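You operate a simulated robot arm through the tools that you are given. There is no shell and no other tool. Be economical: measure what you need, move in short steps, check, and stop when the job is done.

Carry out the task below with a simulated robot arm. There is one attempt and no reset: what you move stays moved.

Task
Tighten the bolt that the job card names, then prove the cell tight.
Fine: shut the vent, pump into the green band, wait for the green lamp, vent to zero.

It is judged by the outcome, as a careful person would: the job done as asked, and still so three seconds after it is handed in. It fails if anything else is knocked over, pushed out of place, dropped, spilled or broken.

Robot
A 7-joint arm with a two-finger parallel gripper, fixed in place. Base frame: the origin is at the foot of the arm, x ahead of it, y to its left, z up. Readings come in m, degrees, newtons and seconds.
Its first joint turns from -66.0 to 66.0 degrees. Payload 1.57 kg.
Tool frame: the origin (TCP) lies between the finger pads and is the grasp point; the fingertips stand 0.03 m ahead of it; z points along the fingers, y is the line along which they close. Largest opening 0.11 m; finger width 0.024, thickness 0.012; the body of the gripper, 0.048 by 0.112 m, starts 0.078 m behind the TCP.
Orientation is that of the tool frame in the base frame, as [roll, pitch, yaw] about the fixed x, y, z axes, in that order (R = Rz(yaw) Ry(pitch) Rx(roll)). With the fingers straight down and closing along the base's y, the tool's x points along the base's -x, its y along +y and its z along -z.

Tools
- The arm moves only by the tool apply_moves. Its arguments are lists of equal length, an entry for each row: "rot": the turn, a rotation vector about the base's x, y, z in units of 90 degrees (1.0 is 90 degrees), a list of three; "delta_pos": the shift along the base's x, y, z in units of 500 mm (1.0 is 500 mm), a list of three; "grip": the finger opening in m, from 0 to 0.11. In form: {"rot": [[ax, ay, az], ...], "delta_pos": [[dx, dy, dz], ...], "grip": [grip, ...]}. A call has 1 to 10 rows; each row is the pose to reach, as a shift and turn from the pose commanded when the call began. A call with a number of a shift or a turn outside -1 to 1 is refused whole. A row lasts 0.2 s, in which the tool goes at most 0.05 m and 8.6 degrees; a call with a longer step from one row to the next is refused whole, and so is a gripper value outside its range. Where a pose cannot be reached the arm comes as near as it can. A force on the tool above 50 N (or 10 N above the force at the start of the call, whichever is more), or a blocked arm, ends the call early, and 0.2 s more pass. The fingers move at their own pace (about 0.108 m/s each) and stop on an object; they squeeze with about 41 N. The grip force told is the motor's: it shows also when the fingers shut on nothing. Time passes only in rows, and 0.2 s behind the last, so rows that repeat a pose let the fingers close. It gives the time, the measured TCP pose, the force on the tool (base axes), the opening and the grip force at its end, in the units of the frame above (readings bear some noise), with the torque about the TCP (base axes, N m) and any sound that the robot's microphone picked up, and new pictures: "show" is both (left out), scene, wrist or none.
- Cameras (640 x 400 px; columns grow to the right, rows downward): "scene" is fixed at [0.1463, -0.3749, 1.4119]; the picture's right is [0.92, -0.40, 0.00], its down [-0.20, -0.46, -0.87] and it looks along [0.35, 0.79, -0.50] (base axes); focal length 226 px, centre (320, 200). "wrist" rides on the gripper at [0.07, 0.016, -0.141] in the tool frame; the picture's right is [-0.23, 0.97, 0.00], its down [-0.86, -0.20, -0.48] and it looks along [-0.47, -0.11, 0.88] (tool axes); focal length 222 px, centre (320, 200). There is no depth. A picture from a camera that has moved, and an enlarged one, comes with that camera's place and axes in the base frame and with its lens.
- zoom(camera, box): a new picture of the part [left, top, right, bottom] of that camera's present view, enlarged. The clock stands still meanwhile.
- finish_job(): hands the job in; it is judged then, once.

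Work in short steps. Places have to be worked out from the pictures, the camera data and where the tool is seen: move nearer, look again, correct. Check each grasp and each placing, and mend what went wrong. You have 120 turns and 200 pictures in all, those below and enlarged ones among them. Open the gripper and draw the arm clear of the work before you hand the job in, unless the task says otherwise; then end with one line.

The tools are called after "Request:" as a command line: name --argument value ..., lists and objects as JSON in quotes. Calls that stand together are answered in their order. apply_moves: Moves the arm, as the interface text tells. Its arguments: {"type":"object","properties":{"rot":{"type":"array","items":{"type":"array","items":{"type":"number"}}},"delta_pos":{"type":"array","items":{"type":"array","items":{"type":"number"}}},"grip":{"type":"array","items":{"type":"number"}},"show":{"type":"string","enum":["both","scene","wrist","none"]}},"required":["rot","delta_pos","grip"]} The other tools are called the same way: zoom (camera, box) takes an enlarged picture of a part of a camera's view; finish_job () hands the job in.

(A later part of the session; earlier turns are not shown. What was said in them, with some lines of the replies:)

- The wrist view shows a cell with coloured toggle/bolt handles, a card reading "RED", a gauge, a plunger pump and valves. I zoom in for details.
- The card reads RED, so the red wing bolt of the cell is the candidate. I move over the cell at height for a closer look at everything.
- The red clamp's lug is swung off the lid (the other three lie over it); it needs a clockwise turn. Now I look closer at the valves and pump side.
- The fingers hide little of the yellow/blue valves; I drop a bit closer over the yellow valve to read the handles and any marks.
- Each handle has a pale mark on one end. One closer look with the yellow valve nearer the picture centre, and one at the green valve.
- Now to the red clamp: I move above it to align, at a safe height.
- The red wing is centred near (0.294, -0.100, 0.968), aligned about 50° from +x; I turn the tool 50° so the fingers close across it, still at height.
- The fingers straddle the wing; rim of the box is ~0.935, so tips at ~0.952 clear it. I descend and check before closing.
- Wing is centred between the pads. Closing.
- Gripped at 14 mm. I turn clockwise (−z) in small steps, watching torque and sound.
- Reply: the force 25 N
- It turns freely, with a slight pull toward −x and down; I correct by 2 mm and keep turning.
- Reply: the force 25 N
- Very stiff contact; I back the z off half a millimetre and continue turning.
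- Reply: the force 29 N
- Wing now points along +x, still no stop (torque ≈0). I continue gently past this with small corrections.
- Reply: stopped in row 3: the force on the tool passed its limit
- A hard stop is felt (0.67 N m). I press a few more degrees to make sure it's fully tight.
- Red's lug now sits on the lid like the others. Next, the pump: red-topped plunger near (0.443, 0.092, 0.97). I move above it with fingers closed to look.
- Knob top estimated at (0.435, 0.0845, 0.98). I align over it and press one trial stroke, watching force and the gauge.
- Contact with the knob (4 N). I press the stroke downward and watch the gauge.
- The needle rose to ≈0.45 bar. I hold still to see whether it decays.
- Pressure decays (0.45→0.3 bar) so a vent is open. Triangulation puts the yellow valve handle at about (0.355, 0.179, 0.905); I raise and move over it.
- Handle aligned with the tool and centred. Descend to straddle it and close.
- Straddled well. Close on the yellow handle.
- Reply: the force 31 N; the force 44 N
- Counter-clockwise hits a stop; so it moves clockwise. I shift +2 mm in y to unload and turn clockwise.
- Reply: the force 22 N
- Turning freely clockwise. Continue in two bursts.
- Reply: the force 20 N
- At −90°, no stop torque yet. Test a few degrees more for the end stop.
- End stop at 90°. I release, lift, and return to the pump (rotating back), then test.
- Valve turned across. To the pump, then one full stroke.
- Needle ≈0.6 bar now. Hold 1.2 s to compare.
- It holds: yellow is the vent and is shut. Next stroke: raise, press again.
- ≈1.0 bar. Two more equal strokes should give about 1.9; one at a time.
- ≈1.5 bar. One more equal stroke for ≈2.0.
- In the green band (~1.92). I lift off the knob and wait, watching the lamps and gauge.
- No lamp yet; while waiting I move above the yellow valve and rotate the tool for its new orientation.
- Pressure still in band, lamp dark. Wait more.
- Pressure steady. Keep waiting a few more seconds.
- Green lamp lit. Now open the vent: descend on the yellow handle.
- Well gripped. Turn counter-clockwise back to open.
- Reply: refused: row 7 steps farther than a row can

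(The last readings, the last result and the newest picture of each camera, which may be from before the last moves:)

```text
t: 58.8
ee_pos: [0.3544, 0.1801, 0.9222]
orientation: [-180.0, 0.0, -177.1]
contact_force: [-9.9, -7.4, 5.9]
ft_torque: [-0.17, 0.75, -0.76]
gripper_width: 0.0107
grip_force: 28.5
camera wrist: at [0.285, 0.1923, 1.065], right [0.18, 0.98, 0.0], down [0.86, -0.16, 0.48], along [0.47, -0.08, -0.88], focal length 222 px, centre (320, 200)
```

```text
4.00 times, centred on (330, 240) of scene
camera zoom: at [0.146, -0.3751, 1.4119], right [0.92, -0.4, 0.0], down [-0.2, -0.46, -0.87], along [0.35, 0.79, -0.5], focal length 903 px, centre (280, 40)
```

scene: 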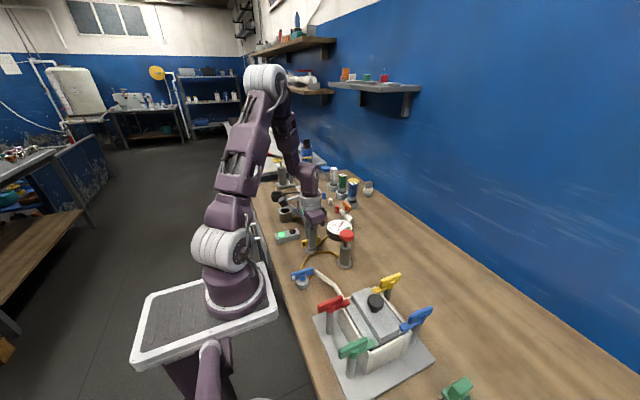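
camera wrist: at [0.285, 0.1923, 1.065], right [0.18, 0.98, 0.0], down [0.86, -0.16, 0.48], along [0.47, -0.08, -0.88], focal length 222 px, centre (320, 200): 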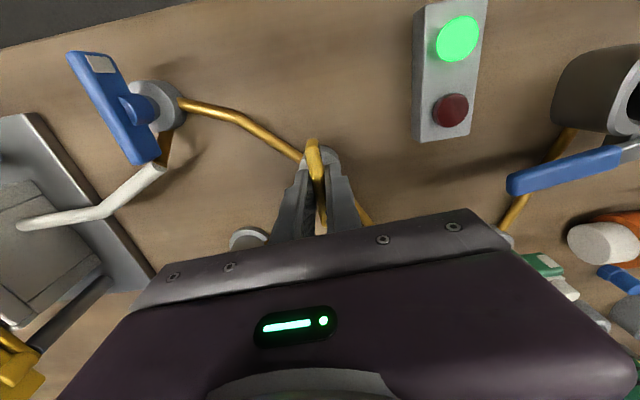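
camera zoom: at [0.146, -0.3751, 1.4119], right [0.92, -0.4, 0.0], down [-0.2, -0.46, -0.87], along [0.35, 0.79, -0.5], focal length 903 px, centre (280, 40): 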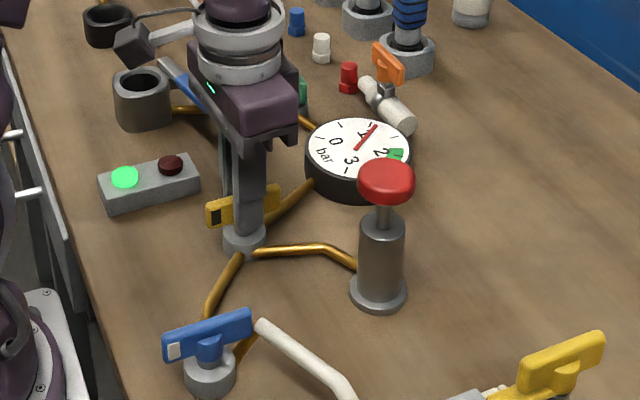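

Open stop reached, pressure is falling. Release, lift clear, and wait for zero.

Request:
apply_moves --rot '[[0, 0, -0.03], [0, 0, -0.03], [0, 0, -0.03], [0, 0, -0.03], [0, 0, -0.03], [0, 0, -0.03], [0, 0, -0.03], [0, 0, -0.03], [0, 0, -0.03], [0, 0, -0.03]]' --delta_pos '[[0, 0, 0], [0, 0, 0], [0, 0, 0], [0, 0, 0.06], [0, 0, 0.15], [0, 0, 0.24], [0, 0, 0.32], [0, 0, 0.4], [0, 0, 0.45], [0, 0, 0.45]]' --grip '[0, 0.05, 0.05, 0.05, 0.05, 0.05, 0.05, 0.05, 0.05, 0.05]' --show "none"

Request:
apply_moves --rot '[[0, 0, 0], [0, 0, 0], [0, 0, 0], [0, 0, 0], [0, 0, 0], [0, 0, 0], [0, 0, 0], [0, 0, 0], [0, 0, 0], [0, 0, 0]]' --delta_pos '[[0, 0, 0], [0, 0, 0], [0, 0, 0], [0, 0, 0], [0, 0, 0], [0, 0, 0], [0, 0, 0], [0, 0, 0], [0, 0, 0], [0, 0, 0]]' --grip '[0.1, 0.1, 0.1, 0.1, 0.1, 0.1, 0.1, 0.1, 0.1, 0.1]' --show "none"

Request:
apply_moves --rot '[[0, 0, 0], [0, 0, 0], [0, 0, 0], [0, 0, 0], [0, 0, 0], [0, 0, 0], [0, 0, 0], [0, 0, 0], [0, 0, 0], [0, 0, 0]]' --delta_pos '[[0, 0, 0], [0, 0, 0], [0, 0, 0], [0, 0, 0], [0, 0, 0], [0, 0, 0], [0, 0, 0], [0, 0, 0], [0, 0, 0], [0, 0, 0]]' --grip '[0.1, 0.1, 0.1, 0.1, 0.1, 0.1, 0.1, 0.1, 0.1, 0.1]' --show "both"

Request:
zoom --camera "scene" --box '[270, 190, 390, 290]'

```text
t: 61.0
ee_pos: [0.3552, 0.1781, 1.1475]
orientation: [179.9, 0.0, -179.8]
contact_force: [0.5, -0.2, -0.1]
ft_torque: [0.0, 0.0, 0.0]
gripper_width: 0.0501
grip_force: 0.1
```

```text
t: 63.1
ee_pos: [0.3542, 0.18, 1.148]
orientation: [179.9, 0.0, -179.8]
contact_force: [-0.5, -0.4, -0.1]
ft_torque: [-0.03, 0.01, 0.0]
gripper_width: 0.1
grip_force: 0.1
```

```text
t: 65.3
ee_pos: [0.3555, 0.18, 1.1474]
orientation: [-180.0, 0.1, -179.8]
contact_force: [0.3, 0.6, 0.2]
ft_torque: [-0.02, -0.02, 0.0]
gripper_width: 0.1001
grip_force: 0.1
camera wrist: at [0.2861, 0.1955, 1.2903], right [0.22, 0.97, 0.0], down [0.86, -0.2, 0.48], along [0.47, -0.11, -0.88], focal length 222 px, centre (320, 200)
```

scene: 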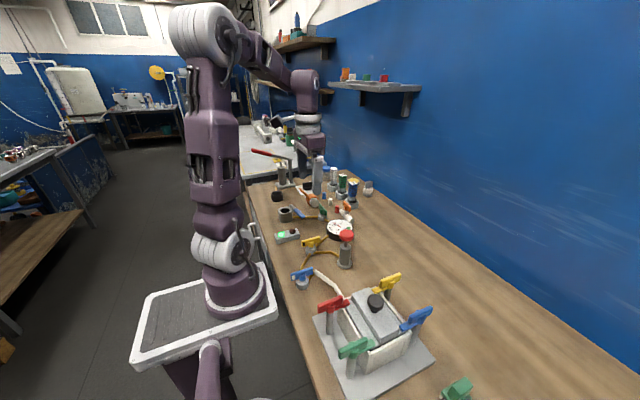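
wrist: 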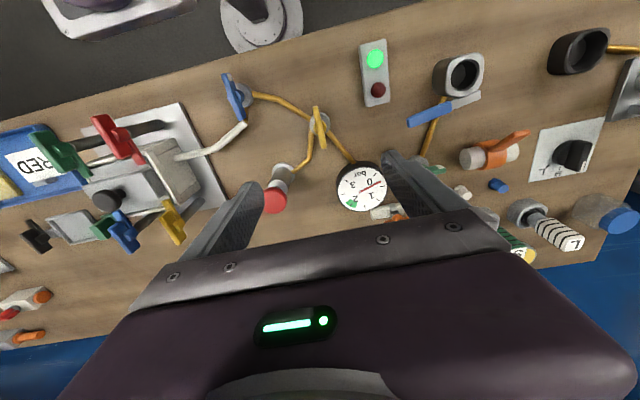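

```text
4.00 times, centred on (330, 240) of scene
camera zoom: at [0.1463, -0.3749, 1.4119], right [0.92, -0.4, 0.0], down [-0.2, -0.46, -0.87], along [0.35, 0.79, -0.5], focal length 903 px, centre (280, 40)
```

zoom: 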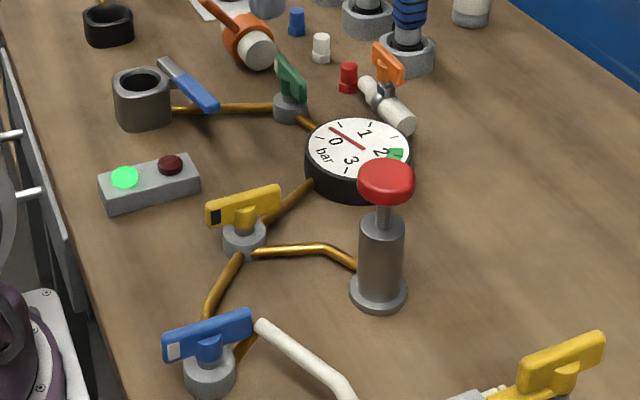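

Venting with the green lamp still on, about 0.35 bar left. Wait longer.

Request:
apply_moves --rot '[[0, 0, 0], [0, 0, 0], [0, 0, 0], [0, 0, 0], [0, 0, 0], [0, 0, 0], [0, 0, 0], [0, 0, 0], [0, 0, 0], [0, 0, 0]]' --delta_pos '[[0, 0, 0], [0, 0, 0], [0, 0, 0], [0, 0, 0], [0, 0, 0], [0, 0, 0], [0, 0, 0], [0, 0, 0], [0, 0, 0], [0, 0, 0]]' --grip '[0.1, 0.1, 0.1, 0.1, 0.1, 0.1, 0.1, 0.1, 0.1, 0.1]' --show "none"

Request:
apply_moves --rot '[[0, 0, 0], [0, 0, 0], [0, 0, 0], [0, 0, 0], [0, 0, 0], [0, 0, 0], [0, 0, 0], [0, 0, 0], [0, 0, 0], [0, 0, 0]]' --delta_pos '[[0, 0, 0], [0, 0, 0], [0, 0, 0], [0, 0, 0], [0, 0, 0], [0, 0, 0], [0, 0, 0], [0, 0, 0], [0, 0, 0], [0, 0, 0]]' --grip '[0.1, 0.1, 0.1, 0.1, 0.1, 0.1, 0.1, 0.1, 0.1, 0.1]' --show "none"

Request:
apply_moves --rot '[[0, 0, 0], [0, 0, 0], [0, 0, 0], [0, 0, 0], [0, 0, 0], [0, 0, 0], [0, 0, 0], [0, 0, 0], [0, 0, 0], [0, 0, 0]]' --delta_pos '[[0, 0, 0], [0, 0, 0], [0, 0, 0], [0, 0, 0], [0, 0, 0], [0, 0, 0], [0, 0, 0], [0, 0, 0], [0, 0, 0], [0, 0, 0]]' --grip '[0.1, 0.1, 0.1, 0.1, 0.1, 0.1, 0.1, 0.1, 0.1, 0.1]' --show "none"

Request:
apply_moves --rot '[[0, 0, 0], [0, 0, 0], [0, 0, 0], [0, 0, 0], [0, 0, 0], [0, 0, 0], [0, 0, 0], [0, 0, 0], [0, 0, 0], [0, 0, 0]]' --delta_pos '[[0, 0, 0], [0, 0, 0], [0, 0, 0], [0, 0, 0], [0, 0, 0], [0, 0, 0], [0, 0, 0], [0, 0, 0], [0, 0, 0], [0, 0, 0]]' --grip '[0.1, 0.1, 0.1, 0.1, 0.1, 0.1, 0.1, 0.1, 0.1, 0.1]' --show "none"

Request:
zoom --camera "wrist" --box '[320, 140, 400, 220]'

Request:
zoom --camera "scene" --box '[270, 190, 450, 370]'

```text
t: 67.5
ee_pos: [0.355, 0.1808, 1.1482]
orientation: [180.0, 0.1, -179.8]
contact_force: [0.4, 0.1, -0.6]
ft_torque: [0.01, -0.01, 0.01]
gripper_width: 0.1001
grip_force: 0.1
```

```text
t: 69.8
ee_pos: [0.3551, 0.1802, 1.1469]
orientation: [179.9, -0.1, -179.8]
contact_force: [0.2, 0.0, 1.0]
ft_torque: [0.0, -0.02, 0.01]
gripper_width: 0.0998
grip_force: 0.1
```

```text
t: 72.0
ee_pos: [0.3542, 0.1804, 1.1481]
orientation: [179.9, 0.1, -179.8]
contact_force: [0.0, -0.2, 0.2]
ft_torque: [0.0, 0.03, -0.02]
gripper_width: 0.1001
grip_force: 0.2
```

```text
t: 74.2
ee_pos: [0.3546, 0.1803, 1.1462]
orientation: [179.8, 0.0, -179.8]
contact_force: [-0.4, 0.4, 0.3]
ft_torque: [0.0, -0.01, 0.04]
gripper_width: 0.1001
grip_force: 0.1
```

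```text
5.00 times, centred on (360, 180) of wrist
camera zoom: at [0.2861, 0.1955, 1.2903], right [0.22, 0.97, 0.0], down [0.86, -0.2, 0.48], along [0.47, -0.11, -0.88], focal length 1111 px, centre (120, 300)
```

zoom: 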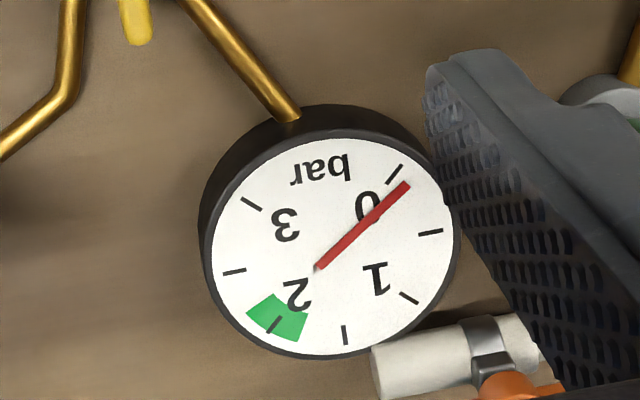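

```text
2.22 times, centred on (360, 280) of scene
camera zoom: at [0.1463, -0.3749, 1.4119], right [0.92, -0.4, 0.0], down [-0.2, -0.46, -0.87], along [0.35, 0.79, -0.5], focal length 502 px, centre (231, 22)
```

zoom: 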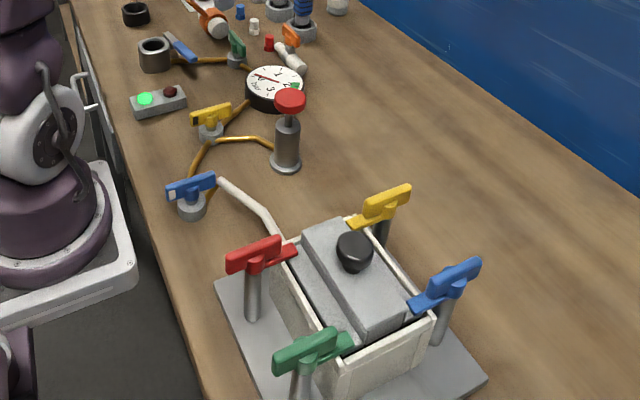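

Nearly at zero (~0.05). Wait a bit more to be sure.

Request:
apply_moves --rot '[[0, 0, 0], [0, 0, 0], [0, 0, 0], [0, 0, 0], [0, 0, 0], [0, 0, 0], [0, 0, 0], [0, 0, 0], [0, 0, 0], [0, 0, 0]]' --delta_pos '[[0, 0, 0], [0, 0, 0], [0, 0, 0], [0, 0, 0], [0, 0, 0], [0, 0, 0], [0, 0, 0], [0, 0, 0], [0, 0, 0], [0, 0, 0]]' --grip '[0.1, 0.1, 0.1, 0.1, 0.1, 0.1, 0.1, 0.1, 0.1, 0.1]' --show "none"

Request:
apply_moves --rot '[[0, 0, 0], [0, 0, 0], [0, 0, 0], [0, 0, 0], [0, 0, 0], [0, 0, 0], [0, 0, 0], [0, 0, 0], [0, 0, 0], [0, 0, 0]]' --delta_pos '[[0, 0, 0], [0, 0, 0], [0, 0, 0], [0, 0, 0], [0, 0, 0], [0, 0, 0], [0, 0, 0], [0, 0, 0], [0, 0, 0], [0, 0, 0]]' --grip '[0.1, 0.1, 0.1, 0.1, 0.1, 0.1, 0.1, 0.1, 0.1, 0.1]' --show "none"

Request:
apply_moves --rot '[[0, 0, 0], [0, 0, 0], [0, 0, 0], [0, 0, 0], [0, 0, 0], [0, 0, 0], [0, 0, 0], [0, 0, 0], [0, 0, 0], [0, 0, 0]]' --delta_pos '[[0, 0, 0], [0, 0, 0], [0, 0, 0], [0, 0, 0], [0, 0, 0], [0, 0, 0], [0, 0, 0], [0, 0, 0], [0, 0, 0], [0, 0, 0]]' --grip '[0.1, 0.1, 0.1, 0.1, 0.1, 0.1, 0.1, 0.1, 0.1, 0.1]' --show "none"

Request:
zoom --camera "wrist" --box '[320, 20, 420, 220]'

Request:
zoom --camera "wrist" --box '[320, 140, 400, 220]'

```text
t: 76.3
ee_pos: [0.3546, 0.1803, 1.1486]
orientation: [179.9, -0.1, -179.9]
contact_force: [-0.2, 0.1, 0.4]
ft_torque: [-0.01, 0.02, -0.01]
gripper_width: 0.1
grip_force: 0.1
```

```text
t: 78.5
ee_pos: [0.3554, 0.1802, 1.1476]
orientation: [179.8, -0.1, -179.8]
contact_force: [0.2, -0.6, 0.2]
ft_torque: [-0.02, 0.02, 0.0]
gripper_width: 0.1001
grip_force: 0.0
```

```text
t: 80.8
ee_pos: [0.3553, 0.179, 1.1478]
orientation: [179.9, 0.1, -179.8]
contact_force: [-0.1, 0.4, 0.3]
ft_torque: [0.0, 0.01, 0.01]
gripper_width: 0.1
grip_force: 0.1
```

```text
2.00 times, centred on (370, 120) of wrist
camera zoom: at [0.2861, 0.1955, 1.2903], right [0.22, 0.97, 0.0], down [0.86, -0.2, 0.48], along [0.47, -0.11, -0.88], focal length 444 px, centre (220, 360)
```

zoom: 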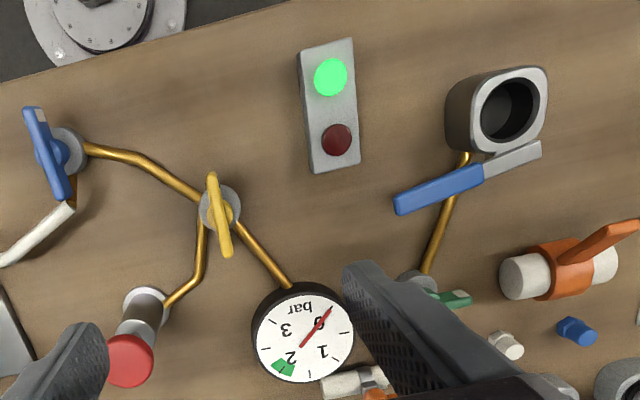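

```text
5.00 times, centred on (360, 180) of wrist
camera zoom: at [0.2861, 0.1955, 1.2903], right [0.22, 0.97, 0.0], down [0.86, -0.2, 0.48], along [0.47, -0.11, -0.88], focal length 1111 px, centre (120, 300)
```

zoom: 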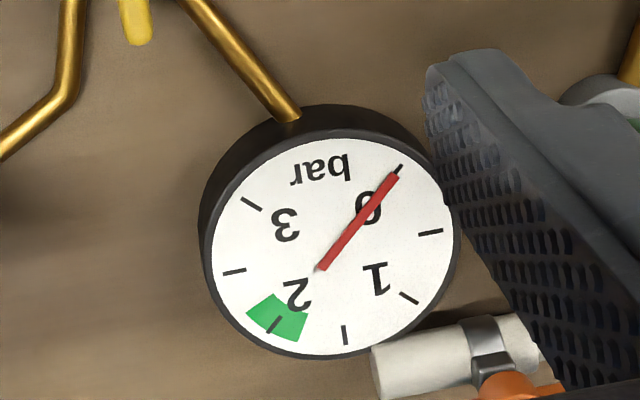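

The gauge reads zero, the green lamp is lit, the red bolt is tight, and the arm is clear with the gripper open. I'm handing the job in.

Request:
finish_job

```text
The job is handed in.
```

The red bolt named on the job card is tightened to its stop. The cell held about 1.9 bar in the green band until the green lamp lit, and I then vented it to zero through the yellow valve, which is left open.
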